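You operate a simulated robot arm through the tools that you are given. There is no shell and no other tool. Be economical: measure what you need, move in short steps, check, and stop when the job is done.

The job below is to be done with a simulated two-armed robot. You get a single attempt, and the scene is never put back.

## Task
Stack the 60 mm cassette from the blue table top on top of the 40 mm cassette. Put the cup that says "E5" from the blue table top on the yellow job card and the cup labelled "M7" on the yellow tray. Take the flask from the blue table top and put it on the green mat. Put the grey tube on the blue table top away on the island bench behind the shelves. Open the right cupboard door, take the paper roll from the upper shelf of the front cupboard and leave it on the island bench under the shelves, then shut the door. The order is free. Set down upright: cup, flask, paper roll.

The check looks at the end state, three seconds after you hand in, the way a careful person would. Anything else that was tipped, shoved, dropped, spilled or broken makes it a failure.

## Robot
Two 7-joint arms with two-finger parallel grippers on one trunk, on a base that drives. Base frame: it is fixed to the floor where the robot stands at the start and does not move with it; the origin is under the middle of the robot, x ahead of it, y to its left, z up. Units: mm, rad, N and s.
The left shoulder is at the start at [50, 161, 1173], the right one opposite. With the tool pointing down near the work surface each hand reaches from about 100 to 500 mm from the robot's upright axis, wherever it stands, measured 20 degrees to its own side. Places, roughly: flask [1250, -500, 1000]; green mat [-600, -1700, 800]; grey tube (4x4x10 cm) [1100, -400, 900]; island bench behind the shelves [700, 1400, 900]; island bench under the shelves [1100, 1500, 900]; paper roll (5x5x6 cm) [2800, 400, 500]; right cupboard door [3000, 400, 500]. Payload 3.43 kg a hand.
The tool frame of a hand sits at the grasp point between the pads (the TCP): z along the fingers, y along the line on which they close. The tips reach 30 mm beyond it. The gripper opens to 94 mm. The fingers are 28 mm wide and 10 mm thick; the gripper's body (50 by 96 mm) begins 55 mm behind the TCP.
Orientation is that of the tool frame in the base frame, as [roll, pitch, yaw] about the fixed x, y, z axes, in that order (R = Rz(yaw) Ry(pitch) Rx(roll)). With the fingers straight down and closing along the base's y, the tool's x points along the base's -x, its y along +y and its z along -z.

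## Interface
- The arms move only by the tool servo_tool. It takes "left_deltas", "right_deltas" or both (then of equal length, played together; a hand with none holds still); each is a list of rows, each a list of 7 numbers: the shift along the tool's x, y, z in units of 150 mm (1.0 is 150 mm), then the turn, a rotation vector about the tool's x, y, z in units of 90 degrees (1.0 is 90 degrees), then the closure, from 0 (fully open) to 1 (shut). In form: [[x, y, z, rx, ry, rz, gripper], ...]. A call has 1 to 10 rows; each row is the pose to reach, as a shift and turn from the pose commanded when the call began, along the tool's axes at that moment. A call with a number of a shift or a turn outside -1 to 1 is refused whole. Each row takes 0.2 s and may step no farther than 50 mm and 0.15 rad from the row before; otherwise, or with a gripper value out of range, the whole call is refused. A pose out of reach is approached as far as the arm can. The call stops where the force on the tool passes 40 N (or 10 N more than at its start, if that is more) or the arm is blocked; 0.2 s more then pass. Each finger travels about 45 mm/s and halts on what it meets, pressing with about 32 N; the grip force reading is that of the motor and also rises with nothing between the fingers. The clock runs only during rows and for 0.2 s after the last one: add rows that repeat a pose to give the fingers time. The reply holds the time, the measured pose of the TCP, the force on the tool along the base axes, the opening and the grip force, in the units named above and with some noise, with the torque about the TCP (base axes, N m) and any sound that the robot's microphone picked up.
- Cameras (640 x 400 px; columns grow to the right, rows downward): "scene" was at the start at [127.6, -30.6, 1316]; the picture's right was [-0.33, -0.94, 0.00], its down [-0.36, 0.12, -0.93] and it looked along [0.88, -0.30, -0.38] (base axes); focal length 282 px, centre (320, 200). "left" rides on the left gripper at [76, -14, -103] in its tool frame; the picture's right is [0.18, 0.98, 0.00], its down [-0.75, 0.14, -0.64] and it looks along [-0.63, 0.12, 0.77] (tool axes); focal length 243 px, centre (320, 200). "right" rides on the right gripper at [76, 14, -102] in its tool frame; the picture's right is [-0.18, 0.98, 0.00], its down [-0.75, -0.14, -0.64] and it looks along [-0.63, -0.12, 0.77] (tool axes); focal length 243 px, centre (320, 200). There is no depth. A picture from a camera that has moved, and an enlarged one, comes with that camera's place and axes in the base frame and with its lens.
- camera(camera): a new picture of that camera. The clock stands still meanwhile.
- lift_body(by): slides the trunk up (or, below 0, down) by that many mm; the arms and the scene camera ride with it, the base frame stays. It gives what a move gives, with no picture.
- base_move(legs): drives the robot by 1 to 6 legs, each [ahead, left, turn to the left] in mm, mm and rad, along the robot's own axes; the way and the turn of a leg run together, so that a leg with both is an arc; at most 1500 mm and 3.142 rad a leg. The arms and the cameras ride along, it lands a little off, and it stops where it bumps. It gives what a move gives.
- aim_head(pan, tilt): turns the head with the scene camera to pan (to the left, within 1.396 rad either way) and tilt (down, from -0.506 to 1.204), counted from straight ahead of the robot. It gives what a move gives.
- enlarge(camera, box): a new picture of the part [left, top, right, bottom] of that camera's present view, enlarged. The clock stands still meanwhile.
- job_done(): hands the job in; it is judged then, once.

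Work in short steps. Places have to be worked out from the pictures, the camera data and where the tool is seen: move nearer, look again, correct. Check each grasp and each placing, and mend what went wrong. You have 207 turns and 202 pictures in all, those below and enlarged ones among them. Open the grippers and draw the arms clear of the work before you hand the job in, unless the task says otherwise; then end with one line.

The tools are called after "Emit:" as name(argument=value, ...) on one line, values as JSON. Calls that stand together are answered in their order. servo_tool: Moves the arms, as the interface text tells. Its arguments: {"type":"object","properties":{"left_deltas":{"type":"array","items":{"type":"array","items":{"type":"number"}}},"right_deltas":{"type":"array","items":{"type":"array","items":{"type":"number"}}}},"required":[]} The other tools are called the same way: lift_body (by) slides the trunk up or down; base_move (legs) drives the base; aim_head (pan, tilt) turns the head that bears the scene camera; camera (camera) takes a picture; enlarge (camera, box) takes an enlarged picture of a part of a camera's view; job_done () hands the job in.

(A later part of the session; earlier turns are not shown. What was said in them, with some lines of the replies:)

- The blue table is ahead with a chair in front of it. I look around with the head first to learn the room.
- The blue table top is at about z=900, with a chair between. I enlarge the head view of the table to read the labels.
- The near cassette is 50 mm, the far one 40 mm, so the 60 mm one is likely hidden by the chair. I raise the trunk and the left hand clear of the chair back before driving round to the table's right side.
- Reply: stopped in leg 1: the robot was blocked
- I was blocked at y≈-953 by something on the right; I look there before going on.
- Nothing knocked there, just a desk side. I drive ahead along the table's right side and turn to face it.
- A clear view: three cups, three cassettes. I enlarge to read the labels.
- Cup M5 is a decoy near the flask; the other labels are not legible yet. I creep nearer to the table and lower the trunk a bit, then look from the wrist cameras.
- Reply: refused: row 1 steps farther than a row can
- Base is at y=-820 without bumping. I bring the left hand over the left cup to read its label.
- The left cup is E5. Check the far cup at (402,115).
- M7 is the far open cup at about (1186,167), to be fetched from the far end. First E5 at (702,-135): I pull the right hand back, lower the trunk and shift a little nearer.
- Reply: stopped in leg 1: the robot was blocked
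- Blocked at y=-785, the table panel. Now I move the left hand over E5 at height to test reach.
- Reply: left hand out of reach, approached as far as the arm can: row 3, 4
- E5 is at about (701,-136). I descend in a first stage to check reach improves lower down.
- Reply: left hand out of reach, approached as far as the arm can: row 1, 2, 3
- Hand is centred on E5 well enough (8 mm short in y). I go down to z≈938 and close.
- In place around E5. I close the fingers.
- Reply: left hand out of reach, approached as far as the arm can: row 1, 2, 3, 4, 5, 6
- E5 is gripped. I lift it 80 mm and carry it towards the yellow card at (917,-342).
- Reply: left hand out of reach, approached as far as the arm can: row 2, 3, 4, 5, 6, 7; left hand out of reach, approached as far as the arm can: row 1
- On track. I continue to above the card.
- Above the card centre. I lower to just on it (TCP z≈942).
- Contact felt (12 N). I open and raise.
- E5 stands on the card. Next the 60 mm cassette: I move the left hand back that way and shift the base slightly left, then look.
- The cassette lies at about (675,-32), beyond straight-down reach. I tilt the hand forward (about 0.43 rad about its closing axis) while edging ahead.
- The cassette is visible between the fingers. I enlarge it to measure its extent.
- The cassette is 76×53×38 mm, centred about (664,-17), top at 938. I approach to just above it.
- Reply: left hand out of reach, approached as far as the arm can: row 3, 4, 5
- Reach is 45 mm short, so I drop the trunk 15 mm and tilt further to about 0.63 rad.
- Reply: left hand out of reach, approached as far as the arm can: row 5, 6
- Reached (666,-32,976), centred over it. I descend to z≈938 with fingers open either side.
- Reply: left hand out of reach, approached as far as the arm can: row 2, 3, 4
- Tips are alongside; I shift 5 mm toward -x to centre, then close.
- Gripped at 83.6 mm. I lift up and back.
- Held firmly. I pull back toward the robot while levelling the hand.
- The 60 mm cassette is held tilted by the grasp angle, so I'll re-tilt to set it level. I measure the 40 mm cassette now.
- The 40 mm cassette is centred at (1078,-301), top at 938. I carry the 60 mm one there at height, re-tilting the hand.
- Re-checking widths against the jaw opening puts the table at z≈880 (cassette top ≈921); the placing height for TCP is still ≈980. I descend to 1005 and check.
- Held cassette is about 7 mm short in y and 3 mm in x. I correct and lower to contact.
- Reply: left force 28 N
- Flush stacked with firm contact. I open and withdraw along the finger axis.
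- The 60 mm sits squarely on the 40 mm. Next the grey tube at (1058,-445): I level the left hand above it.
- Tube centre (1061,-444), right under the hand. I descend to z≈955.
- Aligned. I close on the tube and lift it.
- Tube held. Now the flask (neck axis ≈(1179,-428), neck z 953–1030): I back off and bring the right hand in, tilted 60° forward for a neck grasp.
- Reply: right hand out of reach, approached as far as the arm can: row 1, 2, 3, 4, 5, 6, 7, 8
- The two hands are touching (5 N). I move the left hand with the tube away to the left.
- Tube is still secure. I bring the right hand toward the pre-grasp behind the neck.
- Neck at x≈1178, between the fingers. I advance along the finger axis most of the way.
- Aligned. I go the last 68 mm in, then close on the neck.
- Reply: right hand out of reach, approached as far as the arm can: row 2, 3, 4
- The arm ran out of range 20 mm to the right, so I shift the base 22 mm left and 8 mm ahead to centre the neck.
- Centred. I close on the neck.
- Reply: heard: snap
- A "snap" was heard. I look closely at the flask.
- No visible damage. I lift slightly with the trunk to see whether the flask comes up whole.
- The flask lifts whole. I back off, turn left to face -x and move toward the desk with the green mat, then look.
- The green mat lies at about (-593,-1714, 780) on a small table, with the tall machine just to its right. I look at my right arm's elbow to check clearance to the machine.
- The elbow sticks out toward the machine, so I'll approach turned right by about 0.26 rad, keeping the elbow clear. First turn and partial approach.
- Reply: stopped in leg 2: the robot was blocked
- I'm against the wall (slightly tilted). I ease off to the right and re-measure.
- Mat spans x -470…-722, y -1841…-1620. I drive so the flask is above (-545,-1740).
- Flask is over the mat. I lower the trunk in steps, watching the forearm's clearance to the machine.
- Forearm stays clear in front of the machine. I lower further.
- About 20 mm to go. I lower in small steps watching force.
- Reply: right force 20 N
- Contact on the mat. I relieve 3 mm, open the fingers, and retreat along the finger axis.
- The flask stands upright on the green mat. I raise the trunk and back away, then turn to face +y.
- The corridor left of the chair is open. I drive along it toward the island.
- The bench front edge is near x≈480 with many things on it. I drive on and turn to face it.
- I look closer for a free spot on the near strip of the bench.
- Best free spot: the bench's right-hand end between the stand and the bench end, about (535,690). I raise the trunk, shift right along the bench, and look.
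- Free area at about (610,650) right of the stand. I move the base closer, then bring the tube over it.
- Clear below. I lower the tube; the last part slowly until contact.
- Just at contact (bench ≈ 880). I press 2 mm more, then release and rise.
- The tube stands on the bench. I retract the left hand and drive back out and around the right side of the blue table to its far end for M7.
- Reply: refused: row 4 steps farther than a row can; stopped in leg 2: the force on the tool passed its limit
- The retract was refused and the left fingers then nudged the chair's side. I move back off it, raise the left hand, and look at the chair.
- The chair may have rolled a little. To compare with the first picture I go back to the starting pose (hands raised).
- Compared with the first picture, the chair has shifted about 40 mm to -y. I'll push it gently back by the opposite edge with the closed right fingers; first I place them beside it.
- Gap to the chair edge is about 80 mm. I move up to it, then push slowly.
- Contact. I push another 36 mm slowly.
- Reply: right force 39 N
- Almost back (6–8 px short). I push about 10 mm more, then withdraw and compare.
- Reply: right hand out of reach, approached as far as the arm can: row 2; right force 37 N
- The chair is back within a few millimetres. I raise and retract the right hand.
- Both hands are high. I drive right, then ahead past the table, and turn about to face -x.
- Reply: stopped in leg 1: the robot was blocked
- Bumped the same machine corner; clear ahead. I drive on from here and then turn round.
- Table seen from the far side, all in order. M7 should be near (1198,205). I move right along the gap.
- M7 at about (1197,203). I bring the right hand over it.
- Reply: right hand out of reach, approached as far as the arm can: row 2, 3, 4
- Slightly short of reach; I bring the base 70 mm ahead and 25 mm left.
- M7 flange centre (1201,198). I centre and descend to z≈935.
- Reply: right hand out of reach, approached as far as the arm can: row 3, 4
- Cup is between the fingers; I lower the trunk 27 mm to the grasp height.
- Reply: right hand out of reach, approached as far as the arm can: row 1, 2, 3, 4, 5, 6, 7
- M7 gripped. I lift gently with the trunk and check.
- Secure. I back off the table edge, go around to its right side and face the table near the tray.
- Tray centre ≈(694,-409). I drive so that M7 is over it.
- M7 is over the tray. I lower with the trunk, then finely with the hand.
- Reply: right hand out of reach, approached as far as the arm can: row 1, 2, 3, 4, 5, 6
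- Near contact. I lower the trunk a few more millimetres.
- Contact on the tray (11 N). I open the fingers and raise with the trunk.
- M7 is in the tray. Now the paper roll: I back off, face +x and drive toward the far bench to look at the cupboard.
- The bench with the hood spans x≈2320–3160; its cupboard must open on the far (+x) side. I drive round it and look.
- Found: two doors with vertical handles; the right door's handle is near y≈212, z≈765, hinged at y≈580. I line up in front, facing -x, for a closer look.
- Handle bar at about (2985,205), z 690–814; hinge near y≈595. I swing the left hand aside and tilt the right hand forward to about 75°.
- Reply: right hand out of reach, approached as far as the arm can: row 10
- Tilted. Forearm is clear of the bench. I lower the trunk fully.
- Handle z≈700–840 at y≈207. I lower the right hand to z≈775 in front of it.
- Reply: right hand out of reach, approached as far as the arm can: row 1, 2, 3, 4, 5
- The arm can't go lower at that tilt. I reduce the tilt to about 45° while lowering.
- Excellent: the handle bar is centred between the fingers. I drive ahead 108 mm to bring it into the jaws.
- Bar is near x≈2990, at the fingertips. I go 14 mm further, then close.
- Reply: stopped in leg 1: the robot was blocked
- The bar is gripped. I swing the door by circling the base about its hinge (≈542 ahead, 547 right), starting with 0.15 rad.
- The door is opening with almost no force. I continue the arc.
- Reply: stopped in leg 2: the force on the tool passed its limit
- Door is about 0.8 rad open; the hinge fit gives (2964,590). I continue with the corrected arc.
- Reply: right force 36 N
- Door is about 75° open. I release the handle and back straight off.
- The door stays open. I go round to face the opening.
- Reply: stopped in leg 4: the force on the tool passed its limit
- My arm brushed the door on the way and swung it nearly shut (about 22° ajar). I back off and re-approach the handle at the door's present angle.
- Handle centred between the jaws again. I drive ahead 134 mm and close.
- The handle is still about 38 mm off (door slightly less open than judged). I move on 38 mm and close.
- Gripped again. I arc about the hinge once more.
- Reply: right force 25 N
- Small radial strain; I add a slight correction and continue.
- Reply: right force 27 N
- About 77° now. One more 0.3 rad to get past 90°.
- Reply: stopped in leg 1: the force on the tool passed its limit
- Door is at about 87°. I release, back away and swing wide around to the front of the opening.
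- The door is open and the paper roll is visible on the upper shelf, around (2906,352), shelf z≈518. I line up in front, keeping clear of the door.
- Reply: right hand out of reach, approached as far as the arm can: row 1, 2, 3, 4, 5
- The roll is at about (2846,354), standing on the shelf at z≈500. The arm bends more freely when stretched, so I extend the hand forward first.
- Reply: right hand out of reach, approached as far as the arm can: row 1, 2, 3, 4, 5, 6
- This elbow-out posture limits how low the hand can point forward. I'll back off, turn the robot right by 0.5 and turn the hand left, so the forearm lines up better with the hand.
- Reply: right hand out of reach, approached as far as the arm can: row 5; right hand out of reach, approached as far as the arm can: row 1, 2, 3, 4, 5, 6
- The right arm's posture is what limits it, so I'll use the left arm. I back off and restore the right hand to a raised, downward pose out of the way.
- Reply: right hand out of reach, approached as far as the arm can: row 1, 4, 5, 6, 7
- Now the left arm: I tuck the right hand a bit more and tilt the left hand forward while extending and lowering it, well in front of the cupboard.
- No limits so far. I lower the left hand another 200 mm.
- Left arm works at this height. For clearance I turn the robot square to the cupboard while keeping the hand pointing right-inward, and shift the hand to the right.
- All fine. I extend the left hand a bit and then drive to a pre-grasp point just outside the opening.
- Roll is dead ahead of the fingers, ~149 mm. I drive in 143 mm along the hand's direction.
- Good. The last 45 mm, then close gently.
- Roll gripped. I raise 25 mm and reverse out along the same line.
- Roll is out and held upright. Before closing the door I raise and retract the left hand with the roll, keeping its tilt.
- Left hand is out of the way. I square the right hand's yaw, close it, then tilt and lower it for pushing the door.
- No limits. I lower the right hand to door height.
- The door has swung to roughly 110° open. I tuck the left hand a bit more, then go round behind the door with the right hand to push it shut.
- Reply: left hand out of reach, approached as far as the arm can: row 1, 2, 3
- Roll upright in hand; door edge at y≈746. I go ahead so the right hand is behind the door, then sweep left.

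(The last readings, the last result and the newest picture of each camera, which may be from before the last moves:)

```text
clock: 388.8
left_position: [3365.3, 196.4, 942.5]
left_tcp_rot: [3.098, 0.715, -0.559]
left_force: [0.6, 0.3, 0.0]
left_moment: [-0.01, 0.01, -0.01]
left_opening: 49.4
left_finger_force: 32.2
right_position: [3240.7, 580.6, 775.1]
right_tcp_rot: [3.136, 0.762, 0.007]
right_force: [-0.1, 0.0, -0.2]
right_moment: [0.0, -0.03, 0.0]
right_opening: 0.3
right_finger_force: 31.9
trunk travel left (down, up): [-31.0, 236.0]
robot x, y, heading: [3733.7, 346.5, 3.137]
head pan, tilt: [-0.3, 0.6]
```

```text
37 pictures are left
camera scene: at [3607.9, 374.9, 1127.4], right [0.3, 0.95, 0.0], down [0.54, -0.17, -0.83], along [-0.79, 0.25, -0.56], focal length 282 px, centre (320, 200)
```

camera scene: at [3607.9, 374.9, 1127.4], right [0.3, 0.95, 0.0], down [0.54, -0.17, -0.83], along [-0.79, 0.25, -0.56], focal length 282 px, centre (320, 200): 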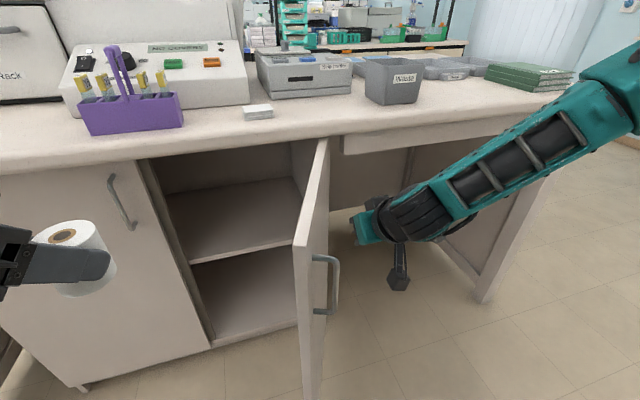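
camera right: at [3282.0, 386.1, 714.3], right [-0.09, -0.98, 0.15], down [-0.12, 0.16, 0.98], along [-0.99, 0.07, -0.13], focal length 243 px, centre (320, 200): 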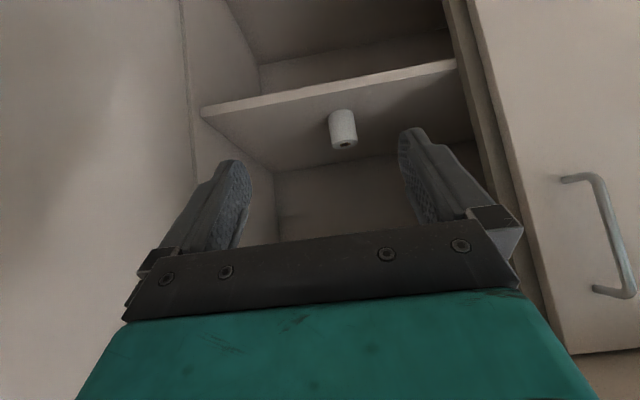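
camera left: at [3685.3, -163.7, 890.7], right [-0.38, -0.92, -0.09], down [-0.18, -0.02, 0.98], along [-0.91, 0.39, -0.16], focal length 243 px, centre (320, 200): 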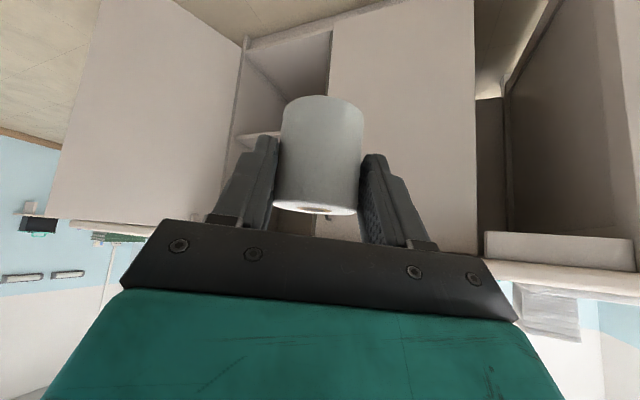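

The hand is just behind the door. I continue sweeping left.

Emit:
base_move(legs=[[0, 290, 0]])

Emit:
camera(camera="scene")

```text
clock: 390.1
left_position: [3364.9, 92.6, 943.0]
left_tcp_rot: [3.097, 0.713, -0.563]
left_force: [-0.7, -0.2, -0.9]
left_moment: [-0.05, -0.05, 0.02]
left_opening: 49.7
left_finger_force: 31.7
right_position: [3233.0, 481.0, 779.8]
right_tcp_rot: [3.14, 0.779, -0.006]
right_force: [-0.1, 0.5, -0.3]
right_moment: [-0.02, -0.02, 0.01]
right_opening: 0.0
right_finger_force: 32.3
trunk travel left (down, up): [-31.0, 236.0]
robot x, y, heading: [3734.0, 249.8, 3.137]
head pan, tilt: [-0.3, 0.6]
stopped in leg 1: the robot was blocked; the commanded pose is now the measured one
```

```text
36 pictures are left
camera scene: at [3607.5, 271.2, 1127.4], right [0.3, 0.95, 0.0], down [0.54, -0.17, -0.82], along [-0.79, 0.24, -0.57], focal length 282 px, centre (320, 200)
```

scene: 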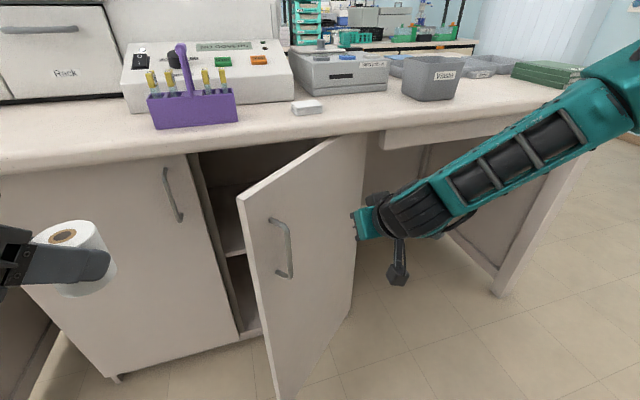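

Door is now about 0.65 rad. I back 50 mm, move left to the door's handle side, then push straight in.

Emit:
base_move(legs=[[-50, 0, 0], [0, 185, 0]])

Emit:
base_move(legs=[[240, 0, 0]])

Emit:
camera(camera="scene")

```text
clock: 392.1
left_position: [3414.4, -94.0, 943.0]
left_tcp_rot: [3.097, 0.715, -0.558]
left_force: [0.0, 0.3, -0.4]
left_moment: [-0.01, -0.03, 0.02]
left_opening: 49.3
left_finger_force: 32.3
right_position: [3281.3, 294.2, 779.6]
right_tcp_rot: [3.141, 0.78, -0.002]
right_force: [-0.4, -0.6, 0.1]
right_moment: [0.03, 0.01, -0.01]
right_opening: 0.0
right_finger_force: 31.9
trunk travel left (down, up): [-31.0, 236.0]
robot x, y, heading: [3778.1, 59.8, -3.138]
head pan, tilt: [-0.3, 0.6]
```

```text
clock: 393.9
left_position: [3179.4, -95.4, 942.9]
left_tcp_rot: [3.098, 0.715, -0.559]
left_force: [-0.1, 0.2, -1.7]
left_moment: [0.01, -0.02, 0.06]
left_opening: 49.3
left_finger_force: 31.7
right_position: [3045.7, 292.5, 779.6]
right_tcp_rot: [3.141, 0.779, -0.002]
right_force: [-0.7, -1.0, -0.2]
right_moment: [0.02, 0.03, 0.01]
right_opening: 0.3
right_finger_force: 32.2
trunk travel left (down, up): [-31.0, 236.0]
robot x, y, heading: [3549.6, 60.6, -3.141]
head pan, tilt: [-0.3, 0.6]
```

```text
35 pictures are left
camera scene: at [3421.3, 84.6, 1127.4], right [0.29, 0.96, 0.0], down [0.54, -0.16, -0.82], along [-0.79, 0.24, -0.57], focal length 282 px, centre (320, 200)
```

scene: 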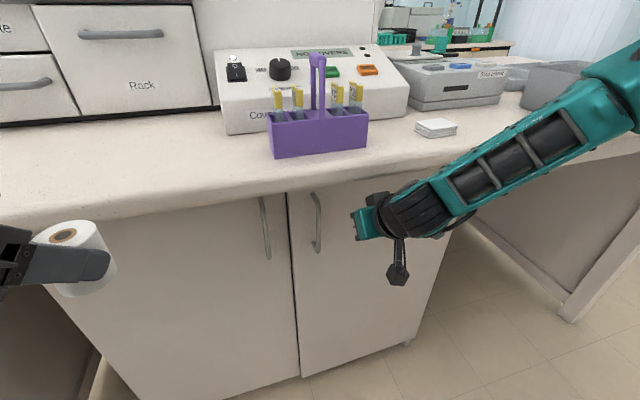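

Nearly shut. I press in the last bit.

Emit:
base_move(legs=[[44, 0, 0]])

Emit:
enlarge(camera="scene", box=[200, 150, 460, 400])

```text
clock: 394.8
left_position: [3134.8, -95.7, 942.5]
left_tcp_rot: [3.099, 0.713, -0.554]
left_force: [0.8, -0.1, -0.4]
left_moment: [-0.01, -0.02, 0.0]
left_opening: 49.2
left_finger_force: 32.0
right_position: [3002.0, 292.6, 777.3]
right_tcp_rot: [-3.141, 0.777, -0.001]
right_force: [-6.8, -0.5, -12.6]
right_moment: [0.09, 0.03, -0.06]
right_opening: 0.1
right_finger_force: 32.3
trunk travel left (down, up): [-31.0, 236.0]
robot x, y, heading: [3502.1, 56.8, -3.141]
head pan, tilt: [-0.3, 0.6]
```

```text
1.60 times, centred on (330, 275) of scene
camera zoom: at [3376.6, 84.7, 1127.0], right [0.29, 0.96, 0.0], down [0.54, -0.16, -0.82], along [-0.79, 0.24, -0.57], focal length 452 px, centre (304, 80)
```

zoom: 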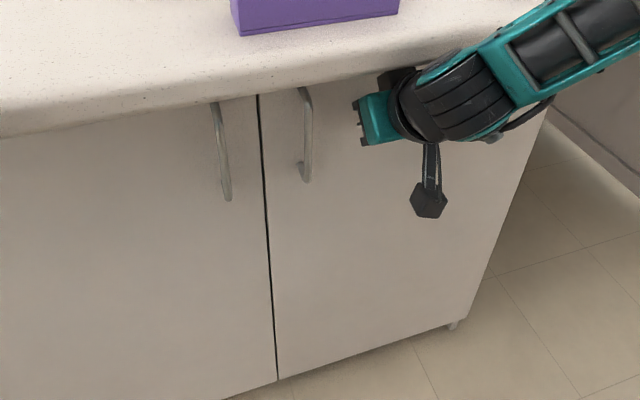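

It looks shut. I back off and check from straight ahead.

Emit:
base_move(legs=[[-500, -100, 0]])

Emit:
aim_head(pan=-0.1, tilt=0.5)

Emit:
camera(camera="scene")

Emit:
enlarge(camera="scene", box=[220, 110, 420, 310])

```text
clock: 397.8
left_position: [3637.0, 6.4, 943.9]
left_tcp_rot: [3.096, 0.715, -0.549]
left_force: [0.8, 0.9, -1.5]
left_moment: [-0.02, 0.02, 0.01]
left_opening: 49.2
left_finger_force: 31.5
right_position: [3499.7, 394.0, 778.5]
right_tcp_rot: [-3.141, 0.779, 0.006]
right_force: [-0.7, -0.4, -0.9]
right_moment: [0.0, -0.08, 0.0]
right_opening: 0.0
right_finger_force: 31.9
trunk travel left (down, up): [-31.0, 236.0]
robot x, y, heading: [4001.9, 162.7, -3.131]
head pan, tilt: [-0.3, 0.6]
```

```text
clock: 398.5
left_position: [3636.4, 5.9, 943.7]
left_tcp_rot: [3.097, 0.714, -0.549]
left_force: [0.2, 0.6, -1.2]
left_moment: [0.0, -0.05, -0.03]
left_opening: 49.2
left_finger_force: 31.8
right_position: [3501.5, 394.1, 779.2]
right_tcp_rot: [3.14, 0.778, 0.006]
right_force: [-0.2, -0.6, -0.7]
right_moment: [-0.01, 0.01, 0.01]
right_opening: 0.1
right_finger_force: 31.9
trunk travel left (down, up): [-31.0, 236.0]
robot x, y, heading: [4000.3, 165.8, -3.131]
head pan, tilt: [-0.099, 0.499]
```

```text
33 pictures are left
camera scene: at [3871.1, 171.0, 1136.5], right [0.09, 1.0, 0.0], down [0.48, -0.04, -0.88], along [-0.87, 0.08, -0.48], focal length 282 px, centre (320, 200)
```

scene: 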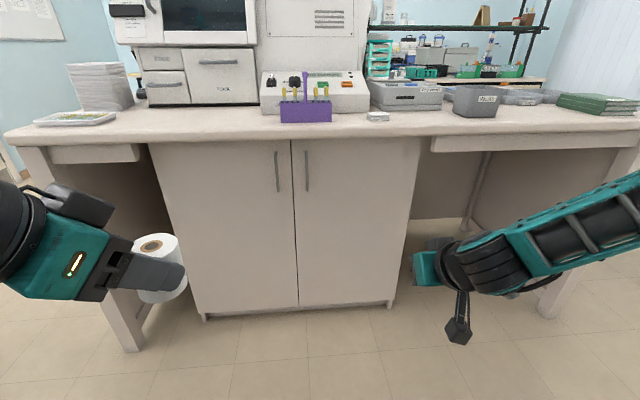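

```text
2.00 times, centred on (320, 210) of scene
camera zoom: at [3871.1, 171.0, 1136.5], right [0.09, 1.0, 0.0], down [0.48, -0.04, -0.88], along [-0.87, 0.08, -0.48], focal length 565 px, centre (320, 180)
```

zoom: 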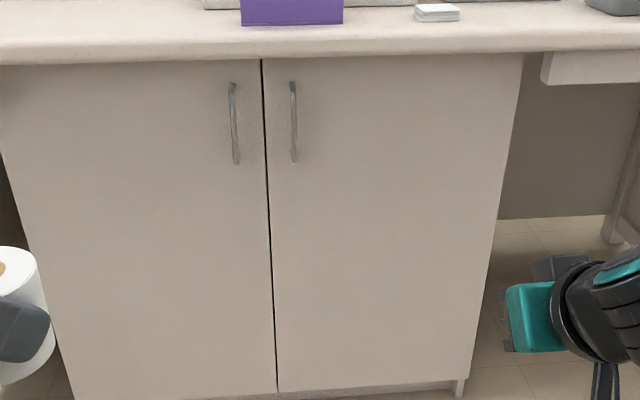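

The door is shut. Now to the island bench with the roll: I raise the trunk and drive back round into the gap beside the island.

Emit:
lift_body(by=230)

Emit:
base_move(legs=[[0, 1290, 0], [1500, 0, 0], [650, 0, -0.01], [0, -1300, 0], [0, -900, 0]])

Emit:
aim_head(pan=-0.2, tilt=0.5)

Emit:
camera(camera="scene")

```text
clock: 400.9
left_position: [3635.8, 6.3, 1172.7]
left_tcp_rot: [3.098, 0.714, -0.549]
left_force: [-0.2, -0.9, -0.9]
left_moment: [-0.03, -0.01, 0.0]
left_opening: 49.1
left_finger_force: 32.6
right_position: [3500.0, 393.9, 1009.8]
right_tcp_rot: [-3.141, 0.78, 0.005]
right_force: [0.2, -0.2, -0.1]
right_moment: [0.0, -0.02, -0.01]
right_opening: 0.1
right_finger_force: 32.2
trunk travel left (down, up): [-261.0, 6.0]
robot x, y, heading: [4005.5, 165.3, -3.127]
head pan, tilt: [-0.099, 0.499]
```

```text
clock: 427.9
left_position: [1537.7, 949.5, 1173.9]
left_tcp_rot: [3.097, 0.716, -0.58]
left_force: [-0.8, -0.2, -0.7]
left_moment: [-0.03, -0.03, 0.01]
left_opening: 49.0
left_finger_force: 32.0
right_position: [1414.4, 1341.2, 1009.4]
right_tcp_rot: [-3.141, 0.778, -0.028]
right_force: [-0.8, 0.5, -0.6]
right_moment: [0.01, -0.01, -0.01]
right_opening: 0.0
right_finger_force: 31.4
trunk travel left (down, up): [-261.0, 6.0]
robot x, y, heading: [1907.8, 1091.6, 3.12]
head pan, tilt: [-0.099, 0.499]
```

```text
clock: 428.6
left_position: [1537.2, 948.8, 1173.4]
left_tcp_rot: [3.098, 0.713, -0.581]
left_force: [-0.3, 0.9, -0.9]
left_moment: [-0.03, -0.03, 0.0]
left_opening: 48.7
left_finger_force: 32.3
right_position: [1413.3, 1339.4, 1008.6]
right_tcp_rot: [3.141, 0.779, -0.026]
right_force: [0.4, -0.5, 0.3]
right_moment: [-0.03, 0.01, 0.0]
right_opening: 0.0
right_finger_force: 31.9
trunk travel left (down, up): [-261.0, 6.0]
robot x, y, heading: [1905.8, 1093.5, 3.116]
head pan, tilt: [-0.201, 0.499]
```

```text
31 pictures are left
camera scene: at [1779.3, 1114.2, 1366.5], right [0.22, 0.98, 0.0], down [0.47, -0.11, -0.88], along [-0.86, 0.19, -0.48], focal length 282 px, centre (320, 200)
```

scene: 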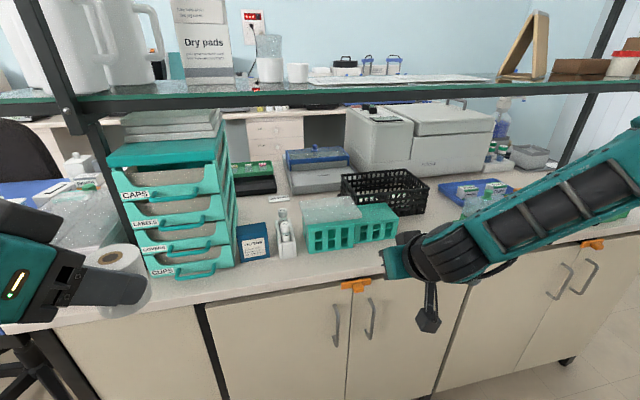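

The under-shelf strip is x≈960–1254. My right arm hides part of it, so I retract it and look for a free spot.

Emit:
servo_tool(right_deltas=[[0.2, 0, -0.2, 0, 0, 0, 0.5], [0.4, 0, -0.4, 0, 0, 0, 0], [0.6, -0.1, -0.6, 0, 0, 0, 0], [0.75, -0.3, -0.75, 0, 0, 0, 0], [0.75, -0.5, -0.75, 0, 0, 0, 0]])

Emit:
base_move(legs=[[0, -200, 0.02]])

Emit:
aim_head(pan=0.0, tilt=0.6)

Emit:
camera(camera="scene")

```text
clock: 429.8
left_position: [1539.1, 948.0, 1173.6]
left_tcp_rot: [3.096, 0.717, -0.583]
left_force: [0.0, 0.5, -0.1]
left_moment: [-0.03, -0.03, -0.02]
left_opening: 48.6
left_finger_force: 32.0
right_position: [1556.7, 1424.1, 999.0]
right_tcp_rot: [-3.142, 0.78, -0.025]
right_force: [0.4, 0.3, 0.6]
right_moment: [0.01, 0.02, 0.02]
right_opening: 93.8
right_finger_force: 0.0
right hand out of reach, approached as far as the arm can: row 3, 4, 5
trunk travel left (down, up): [-261.0, 6.0]
robot x, y, heading: [1909.2, 1093.7, 3.12]
head pan, tilt: [-0.201, 0.499]
```

```text
clock: 431.4
left_position: [1542.9, 1138.0, 1173.1]
left_tcp_rot: [3.097, 0.714, -0.56]
left_force: [-0.6, 0.1, -1.3]
left_moment: [-0.02, -0.01, 0.02]
left_opening: 48.6
left_finger_force: 31.7
right_position: [1549.7, 1614.9, 998.3]
right_tcp_rot: [3.141, 0.779, -0.005]
right_force: [0.4, 0.2, -0.7]
right_moment: [-0.04, -0.01, -0.01]
right_opening: 94.1
right_finger_force: 0.1
trunk travel left (down, up): [-261.0, 6.0]
robot x, y, heading: [1909.2, 1294.4, -3.14]
head pan, tilt: [-0.201, 0.499]
```

```text
clock: 432.1
left_position: [1542.6, 1138.7, 1174.4]
left_tcp_rot: [3.098, 0.713, -0.559]
left_force: [0.6, 0.5, -0.3]
left_moment: [-0.04, -0.04, 0.0]
left_opening: 48.6
left_finger_force: 32.1
right_position: [1549.5, 1614.4, 998.2]
right_tcp_rot: [-3.141, 0.779, -0.004]
right_force: [-0.2, -0.2, 0.1]
right_moment: [0.02, -0.01, -0.02]
right_opening: 94.0
right_finger_force: 0.0
trunk travel left (down, up): [-261.0, 6.0]
robot x, y, heading: [1908.3, 1290.9, -3.141]
head pan, tilt: [0.0, 0.6]
```

```text
30 pictures are left
camera scene: at [1781.6, 1291.9, 1357.4], right [0.0, 1.0, 0.0], down [0.56, 0.0, -0.83], along [-0.83, 0.0, -0.56], focal length 282 px, centre (320, 200)
```

scene: 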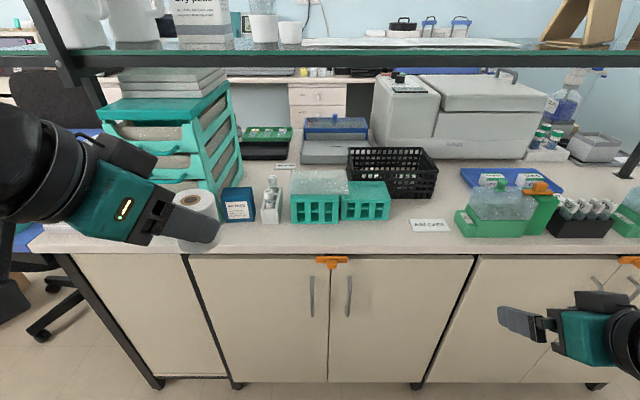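

There's an open area right of the green racks, in front of the black basket, at about (1135,1570). I enlarge to measure.

Emit:
enlarge(camera="scene", box=[330, 140, 530, 265])

```text
3.20 times, centred on (430, 202) of scene
camera zoom: at [1781.6, 1291.9, 1357.4], right [0.0, 1.0, 0.0], down [0.56, 0.0, -0.83], along [-0.83, 0.0, -0.56], focal length 903 px, centre (-32, 192)
```

zoom: 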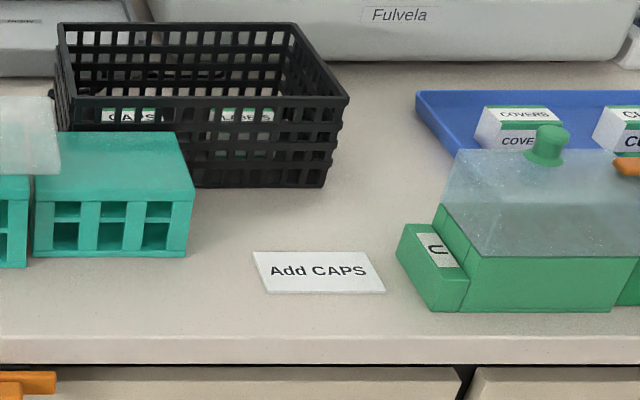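

Spot chosen: (1125,1580), between the basket and the "Add CAPS" card. I straighten the left hand's yaw, extend it, and raise the right hand.

Emit:
servo_tool(left_deltas=[[0, 0, 0, -0.06, 0, -0.066, 0.6], [0, 0, 0, -0.12, 0, -0.132, 0.6], [0, 0, 0, -0.18, 0, -0.198, 0.6], [0, 0, 0, -0.239, 0, -0.265, 0.6], [0, 0, 0, -0.239, 0, -0.265, 0.6]], right_deltas=[[-0.15, 0, -0.15, 0, 0, 0, 0], [-0.3, 0, -0.3, 0, 0, 0, 0], [-0.45, 0, -0.45, 0, 0, 0, 0], [-0.6, 0, -0.6, 0, 0, 0, 0], [-0.7, 0, -0.71, 0, 0, 0, 0]])

Emit:
servo_tool(left_deltas=[[-0.2, 0, 0.17, 0, 0, 0, 0.6], [-0.4, 0, 0.35, 0, 0, 0, 0.6], [-0.6, 0, 0.52, 0, 0, 0, 0.6], [-0.8, 0, 0.7, 0, 0, 0, 0.6], [-1.0, 0, 0.87, 0, 0, 0, 0.6]])

```text
clock: 433.3
left_position: [1541.0, 1137.9, 1174.1]
left_tcp_rot: [3.088, 0.734, 0.001]
left_force: [-0.6, -0.7, -0.9]
left_moment: [0.01, 0.0, -0.02]
left_opening: 48.9
left_finger_force: 31.9
left hand out of reach, approached as far as the arm can: row 1, 2, 3
right_position: [1536.7, 1622.6, 1153.6]
right_tcp_rot: [3.138, 0.776, -0.004]
right_force: [0.4, 0.3, -0.1]
right_moment: [-0.04, 0.01, -0.02]
right_opening: 93.8
right_finger_force: 0.1
right hand out of reach, approached as far as the arm can: row 1, 2, 3, 4, 5
trunk travel left (down, up): [-261.0, 6.0]
robot x, y, heading: [1911.6, 1292.5, -3.136]
head pan, tilt: [0.0, 0.6]
```

```text
clock: 434.5
left_position: [1342.8, 1131.9, 1175.2]
left_tcp_rot: [3.088, 0.734, -0.004]
left_force: [0.0, 0.8, -0.7]
left_moment: [0.02, 0.0, -0.01]
left_opening: 48.5
left_finger_force: 32.2
right_position: [1536.8, 1623.5, 1153.8]
right_tcp_rot: [3.141, 0.776, -0.004]
right_force: [-0.2, 0.3, -0.5]
right_moment: [0.02, 0.0, 0.04]
right_opening: 94.0
right_finger_force: 0.0
trunk travel left (down, up): [-261.0, 6.0]
robot x, y, heading: [1907.0, 1292.1, -3.137]
head pan, tilt: [0.0, 0.6]
```

Now I move right to line up with the spot and lower the trunk before going under the shelf.

Emit:
base_move(legs=[[0, -448, 0]])

Emit:
lift_body(by=-190)

Emit:
camera(camera="left")

Emit:
camera(camera="scene")

```text
clock: 437.2
left_position: [1341.8, 1585.1, 1175.4]
left_tcp_rot: [3.09, 0.734, -0.006]
left_force: [-0.1, -0.6, -0.1]
left_moment: [-0.02, 0.01, -0.02]
left_opening: 48.6
left_finger_force: 31.9
right_position: [1539.0, 2077.3, 1154.0]
right_tcp_rot: [3.14, 0.777, -0.007]
right_force: [-0.7, -0.3, -1.1]
right_moment: [0.0, -0.01, 0.02]
right_opening: 94.1
right_finger_force: 0.2
trunk travel left (down, up): [-261.0, 6.0]
robot x, y, heading: [1907.9, 1743.7, 3.14]
head pan, tilt: [0.0, 0.6]
```

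```text
clock: 439.3
left_position: [1343.1, 1584.0, 986.1]
left_tcp_rot: [3.089, 0.734, -0.006]
left_force: [-0.4, 0.7, -0.8]
left_moment: [0.04, -0.04, 0.0]
left_opening: 48.6
left_finger_force: 32.3
right_position: [1539.0, 2076.5, 963.5]
right_tcp_rot: [3.141, 0.777, -0.007]
right_force: [0.4, -0.1, 0.3]
right_moment: [0.02, 0.0, -0.03]
right_opening: 94.0
right_finger_force: 0.0
trunk travel left (down, up): [-71.0, 196.0]
robot x, y, heading: [1911.6, 1745.3, 3.142]
head pan, tilt: [0.0, 0.6]
```

```text
28 pictures are left
camera left: at [1468.3, 1605.0, 1011.6], right [0.16, -0.98, -0.09], down [-0.12, -0.11, 0.99], along [-0.98, -0.15, -0.14], focal length 243 px, centre (320, 200)
```

left: 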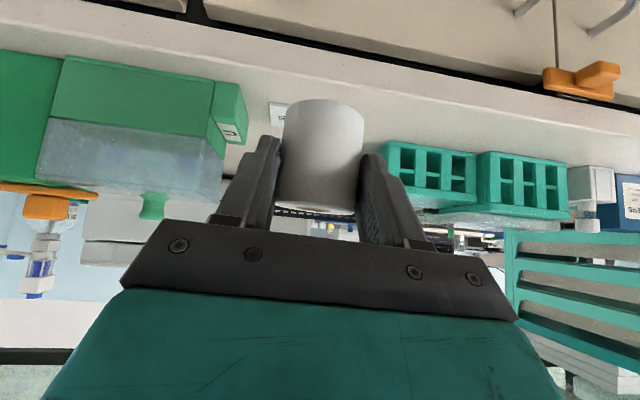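

```text
27 pictures are left
camera scene: at [1781.6, 1744.1, 1167.4], right [0.0, 1.0, 0.0], down [0.56, 0.0, -0.83], along [-0.83, 0.0, -0.56], focal length 282 px, centre (320, 200)
```

scene: 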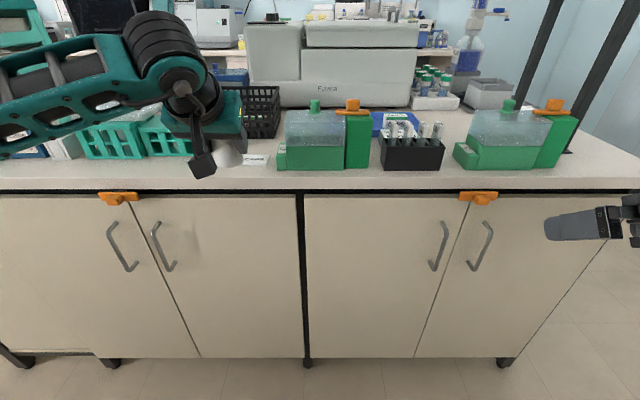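

Lined up between rack and green box. I drive ahead 208 mm under the shelf.

Emit:
base_move(legs=[[208, 0, 0]])

Emit:
camera(camera="left")

Emit:
enlarge(camera="scene", box=[120, 80, 380, 240])

```text
clock: 441.0
left_position: [1134.0, 1586.2, 986.1]
left_tcp_rot: [3.09, 0.734, -0.01]
left_force: [0.3, -0.1, -1.2]
left_moment: [-0.01, -0.02, 0.01]
left_opening: 48.5
left_finger_force: 32.2
right_position: [1330.3, 2078.8, 963.6]
right_tcp_rot: [-3.141, 0.775, -0.011]
right_force: [-0.1, 0.9, 0.0]
right_moment: [-0.01, 0.05, 0.01]
right_opening: 93.9
right_finger_force: 0.0
trunk travel left (down, up): [-71.0, 196.0]
robot x, y, heading: [1700.9, 1746.5, 3.138]
head pan, tilt: [0.0, 0.6]
```

```text
26 pictures are left
camera left: at [1258.9, 1606.6, 1011.4], right [0.16, -0.98, -0.09], down [-0.13, -0.11, 0.99], along [-0.98, -0.15, -0.14], focal length 243 px, centre (320, 200)
```

left: 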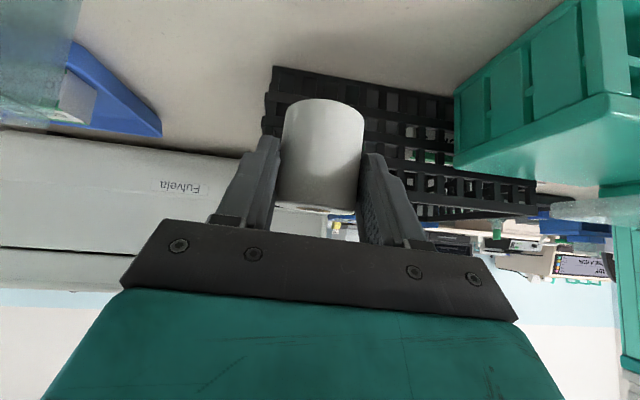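

```text
2.46 times, centred on (250, 160) of scene
camera zoom: at [1572.4, 1745.0, 1167.3], right [0.0, 1.0, 0.0], down [0.57, 0.0, -0.82], along [-0.82, 0.0, -0.57], focal length 695 px, centre (492, 298)
```

zoom: 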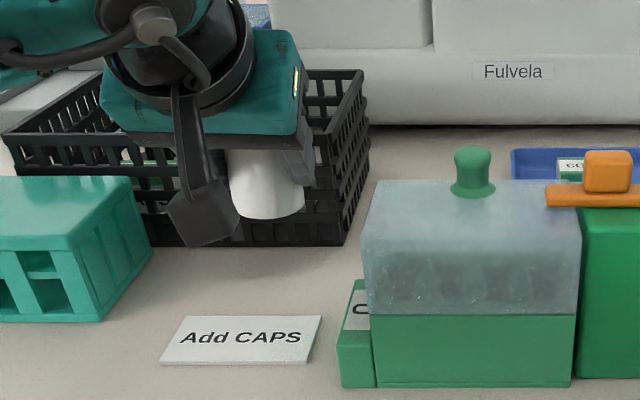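

Good: basket front at x≈1080, card at 1182, roll centre ≈1129. I lower.

Emit:
lift_body(by=-52)

Emit:
lift_body(by=-4)

```text
clock: 441.9
left_position: [1134.4, 1587.5, 934.8]
left_tcp_rot: [3.089, 0.735, -0.008]
left_force: [-0.9, -0.5, -1.1]
left_moment: [-0.01, -0.02, -0.01]
left_opening: 48.7
left_finger_force: 32.4
right_position: [1329.6, 2079.1, 910.6]
right_tcp_rot: [-3.141, 0.78, -0.008]
right_force: [0.3, -0.2, 0.6]
right_moment: [-0.01, -0.01, 0.03]
right_opening: 93.9
right_finger_force: 0.0
trunk travel left (down, up): [-19.0, 248.0]
robot x, y, heading: [1698.1, 1749.4, 3.139]
head pan, tilt: [0.0, 0.6]
```

```text
clock: 442.4
left_position: [1134.4, 1586.2, 929.9]
left_tcp_rot: [3.088, 0.735, -0.01]
left_force: [-0.5, -0.5, -0.7]
left_moment: [-0.01, -0.04, -0.01]
left_opening: 48.5
left_finger_force: 31.8
right_position: [1330.5, 2079.0, 908.7]
right_tcp_rot: [-3.141, 0.776, -0.009]
right_force: [0.0, 0.8, 0.4]
right_moment: [0.0, -0.02, -0.01]
right_opening: 94.1
right_finger_force: 0.1
trunk travel left (down, up): [-15.0, 252.0]
robot x, y, heading: [1697.6, 1743.3, 3.138]
head pan, tilt: [0.0, 0.6]
```

Emit:
lift_body(by=-4)

Emit:
camera(camera="left")

```text
clock: 442.9
left_position: [1133.6, 1586.1, 929.2]
left_tcp_rot: [3.092, 0.744, -0.007]
left_force: [1.3, -0.4, 10.6]
left_moment: [0.17, 0.29, 0.0]
left_opening: 48.6
left_finger_force: 32.5
right_position: [1331.1, 2078.9, 904.0]
right_tcp_rot: [3.139, 0.777, -0.01]
right_force: [0.3, -0.6, -0.2]
right_moment: [0.05, 0.02, -0.04]
right_opening: 93.7
right_finger_force: 0.1
trunk travel left (down, up): [-11.0, 256.0]
robot x, y, heading: [1700.0, 1741.7, 3.136]
head pan, tilt: [0.0, 0.6]
```

```text
24 pictures are left
camera left: at [1259.5, 1606.6, 953.7], right [0.16, -0.98, -0.09], down [-0.12, -0.11, 0.99], along [-0.98, -0.15, -0.13], focal length 243 px, centre (320, 200)
```

left: 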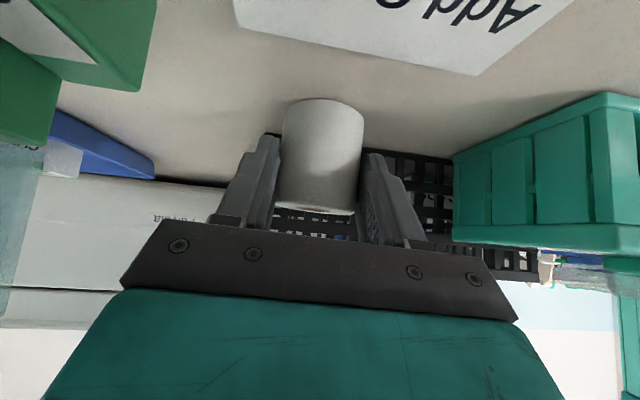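

Contact. I open the fingers and drive straight back.

Emit:
servo_tool(left_deltas=[[0, 0, 0, 0, 0, 0, 0.45], [0, 0, 0, 0, 0, 0, 0.35], [0, 0, 0, 0, 0, 0, 0.25], [0, 0, 0, 0, 0, 0, 0.2], [0, 0, 0, 0, 0, 0, 0.2]])

Emit:
base_move(legs=[[-200, 0, 0]])

Emit:
camera(camera="left")

Emit:
camera(camera="scene")

```text
clock: 444.1
left_position: [1133.5, 1586.9, 926.1]
left_tcp_rot: [3.089, 0.735, -0.01]
left_force: [-0.9, 0.4, 0.1]
left_moment: [-0.01, 0.01, -0.01]
left_opening: 75.2
left_finger_force: 0.1
right_position: [1329.5, 2078.6, 904.0]
right_tcp_rot: [-3.141, 0.779, -0.011]
right_force: [-1.0, -0.2, -0.4]
right_moment: [0.01, 0.02, -0.03]
right_opening: 93.8
right_finger_force: 0.1
trunk travel left (down, up): [-11.0, 256.0]
robot x, y, heading: [1705.4, 1742.5, 3.14]
head pan, tilt: [0.0, 0.6]
```

```text
clock: 445.8
left_position: [1333.5, 1587.4, 925.4]
left_tcp_rot: [3.091, 0.734, -0.012]
left_force: [-1.3, 0.2, 0.0]
left_moment: [0.0, -0.04, 0.01]
left_opening: 75.2
left_finger_force: 0.1
right_position: [1530.5, 2077.4, 904.1]
right_tcp_rot: [3.14, 0.777, -0.013]
right_force: [-0.1, 0.3, 0.2]
right_moment: [0.0, -0.04, -0.02]
right_opening: 94.2
right_finger_force: 0.1
trunk travel left (down, up): [-11.0, 256.0]
robot x, y, heading: [1900.8, 1746.1, 3.134]
head pan, tilt: [0.0, 0.6]
```

```text
23 pictures are left
camera left: at [1458.5, 1606.6, 951.6], right [0.16, -0.98, -0.09], down [-0.13, -0.11, 0.99], along [-0.98, -0.15, -0.14], focal length 243 px, centre (320, 200)
```

left: 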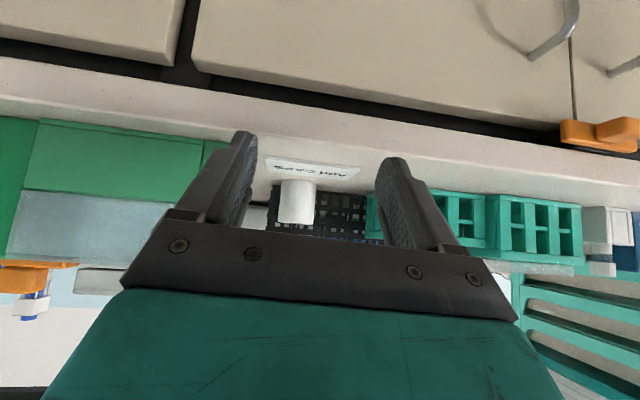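

```text
22 pictures are left
camera scene: at [1772.5, 1744.3, 1107.4], right [0.01, 1.0, 0.0], down [0.56, 0.0, -0.83], along [-0.83, 0.01, -0.56], focal length 282 px, centre (320, 200)
```

scene: 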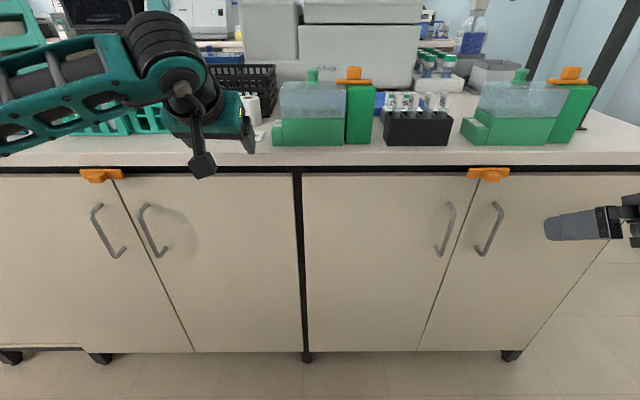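

The roll stands upright in front of the basket. I raise the trunk and take a confirming look, including the shelf above.

Emit:
lift_body(by=245)

Emit:
base_move(legs=[[0, 250, 0]])

Emit:
aim_head(pan=-0.2, tilt=0.4)

Emit:
camera(camera="scene")

```text
clock: 448.3
left_position: [1332.4, 1586.0, 1171.2]
left_tcp_rot: [3.091, 0.734, -0.012]
left_force: [0.1, 0.1, 0.7]
left_moment: [0.0, 0.01, -0.04]
left_opening: 75.1
left_finger_force: 0.1
right_position: [1530.6, 2078.9, 1148.7]
right_tcp_rot: [3.14, 0.778, -0.012]
right_force: [-0.1, -0.3, 0.3]
right_moment: [0.0, -0.01, 0.02]
right_opening: 94.0
right_finger_force: 0.0
trunk travel left (down, up): [-256.0, 11.0]
robot x, y, heading: [1899.2, 1743.8, 3.131]
head pan, tilt: [0.0, 0.6]
```

```text
clock: 450.1
left_position: [1331.5, 1341.9, 1170.6]
left_tcp_rot: [3.091, 0.734, -0.012]
left_force: [1.1, -0.3, 0.1]
left_moment: [0.03, 0.03, -0.03]
left_opening: 75.1
left_finger_force: 0.0
right_position: [1529.2, 1831.9, 1149.1]
right_tcp_rot: [-3.141, 0.778, -0.016]
right_force: [-0.6, 0.2, 0.2]
right_moment: [0.03, -0.02, -0.02]
right_opening: 93.9
right_finger_force: 0.0
trunk travel left (down, up): [-256.0, 11.0]
robot x, y, heading: [1903.7, 1498.6, 3.129]
head pan, tilt: [0.0, 0.6]
```

```text
clock: 450.8
left_position: [1330.8, 1341.0, 1171.6]
left_tcp_rot: [3.091, 0.735, -0.013]
left_force: [0.0, 0.5, 0.0]
left_moment: [-0.03, 0.0, 0.03]
left_opening: 75.2
left_finger_force: 0.0
right_position: [1529.1, 1832.9, 1147.5]
right_tcp_rot: [3.139, 0.775, -0.014]
right_force: [0.3, 1.0, 0.0]
right_moment: [0.0, 0.01, 0.0]
right_opening: 94.0
right_finger_force: 0.2
trunk travel left (down, up): [-256.0, 11.0]
robot x, y, heading: [1900.6, 1498.1, 3.135]
head pan, tilt: [-0.201, 0.4]
```

```text
21 pictures are left
camera scene: at [1768.3, 1516.4, 1370.6], right [0.21, 0.98, 0.0], down [0.38, -0.08, -0.92], along [-0.9, 0.19, -0.39], focal length 282 px, centre (320, 200)
```

scene: 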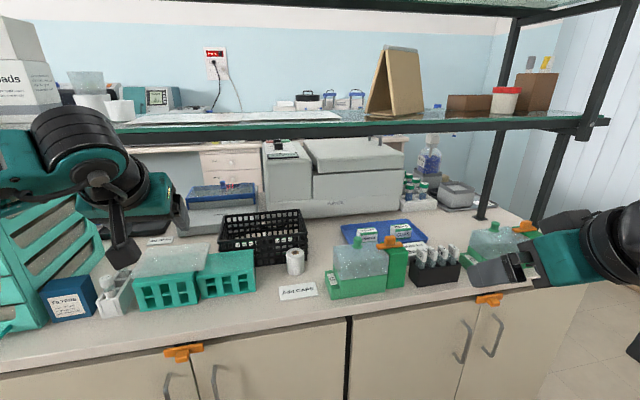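

The roll is upright under the shelf. I glance over the blue table once more to confirm everything stands.

Emit:
base_move(legs=[[0, 1400, 0]])

Emit:
aim_head(pan=0.0, tilt=0.5)

Emit:
camera(camera="scene")

```text
clock: 457.9
left_position: [1340.9, -80.7, 1169.9]
left_tcp_rot: [3.09, 0.735, 0.013]
left_force: [0.0, 0.9, 0.1]
left_moment: [0.0, 0.0, 0.02]
left_opening: 75.2
left_finger_force: 0.0
right_position: [1527.7, 415.4, 1148.9]
right_tcp_rot: [3.139, 0.777, 0.01]
right_force: [-0.8, 0.0, 0.5]
right_moment: [-0.03, 0.04, 0.0]
right_opening: 93.9
right_finger_force: 0.0
trunk travel left (down, up): [-256.0, 11.0]
robot x, y, heading: [1902.1, 88.1, -3.124]
head pan, tilt: [-0.201, 0.4]
```

```text
clock: 458.6
left_position: [1341.9, -80.5, 1170.9]
left_tcp_rot: [3.089, 0.735, 0.01]
left_force: [0.1, -0.2, -0.1]
left_moment: [0.01, 0.02, -0.03]
left_opening: 75.0
left_finger_force: 0.2
right_position: [1526.9, 415.1, 1147.8]
right_tcp_rot: [3.14, 0.775, 0.01]
right_force: [-0.2, 0.8, -0.1]
right_moment: [0.03, -0.01, 0.01]
right_opening: 94.0
right_finger_force: 0.0
trunk travel left (down, up): [-256.0, 11.0]
robot x, y, heading: [1904.8, 89.8, -3.129]
head pan, tilt: [0.0, 0.499]
```

```text
20 pictures are left
camera scene: at [1773.8, 86.4, 1361.5], right [-0.02, 1.0, 0.0], down [0.48, 0.01, -0.88], along [-0.88, -0.01, -0.48], focal length 282 px, centre (320, 200)
```

scene: 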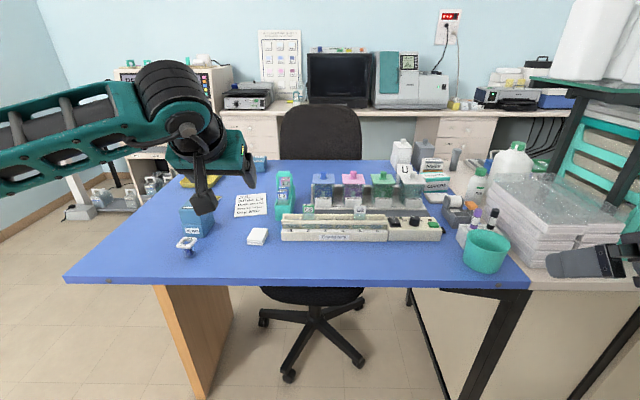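

Everything on the blue table stands as placed. The arms are clear and empty, so I hand the job in.

Emit:
job_done()

```text
The job is handed in.
```

I did every step and handed the job in, but I heard a snap when I gripped the flask's neck. The flask lifted whole and looked undamaged, and it now stands on the green mat. I also shoved the chair about 40 mm while carrying the tube, and pushed it back to within a few millimetres of where it was.
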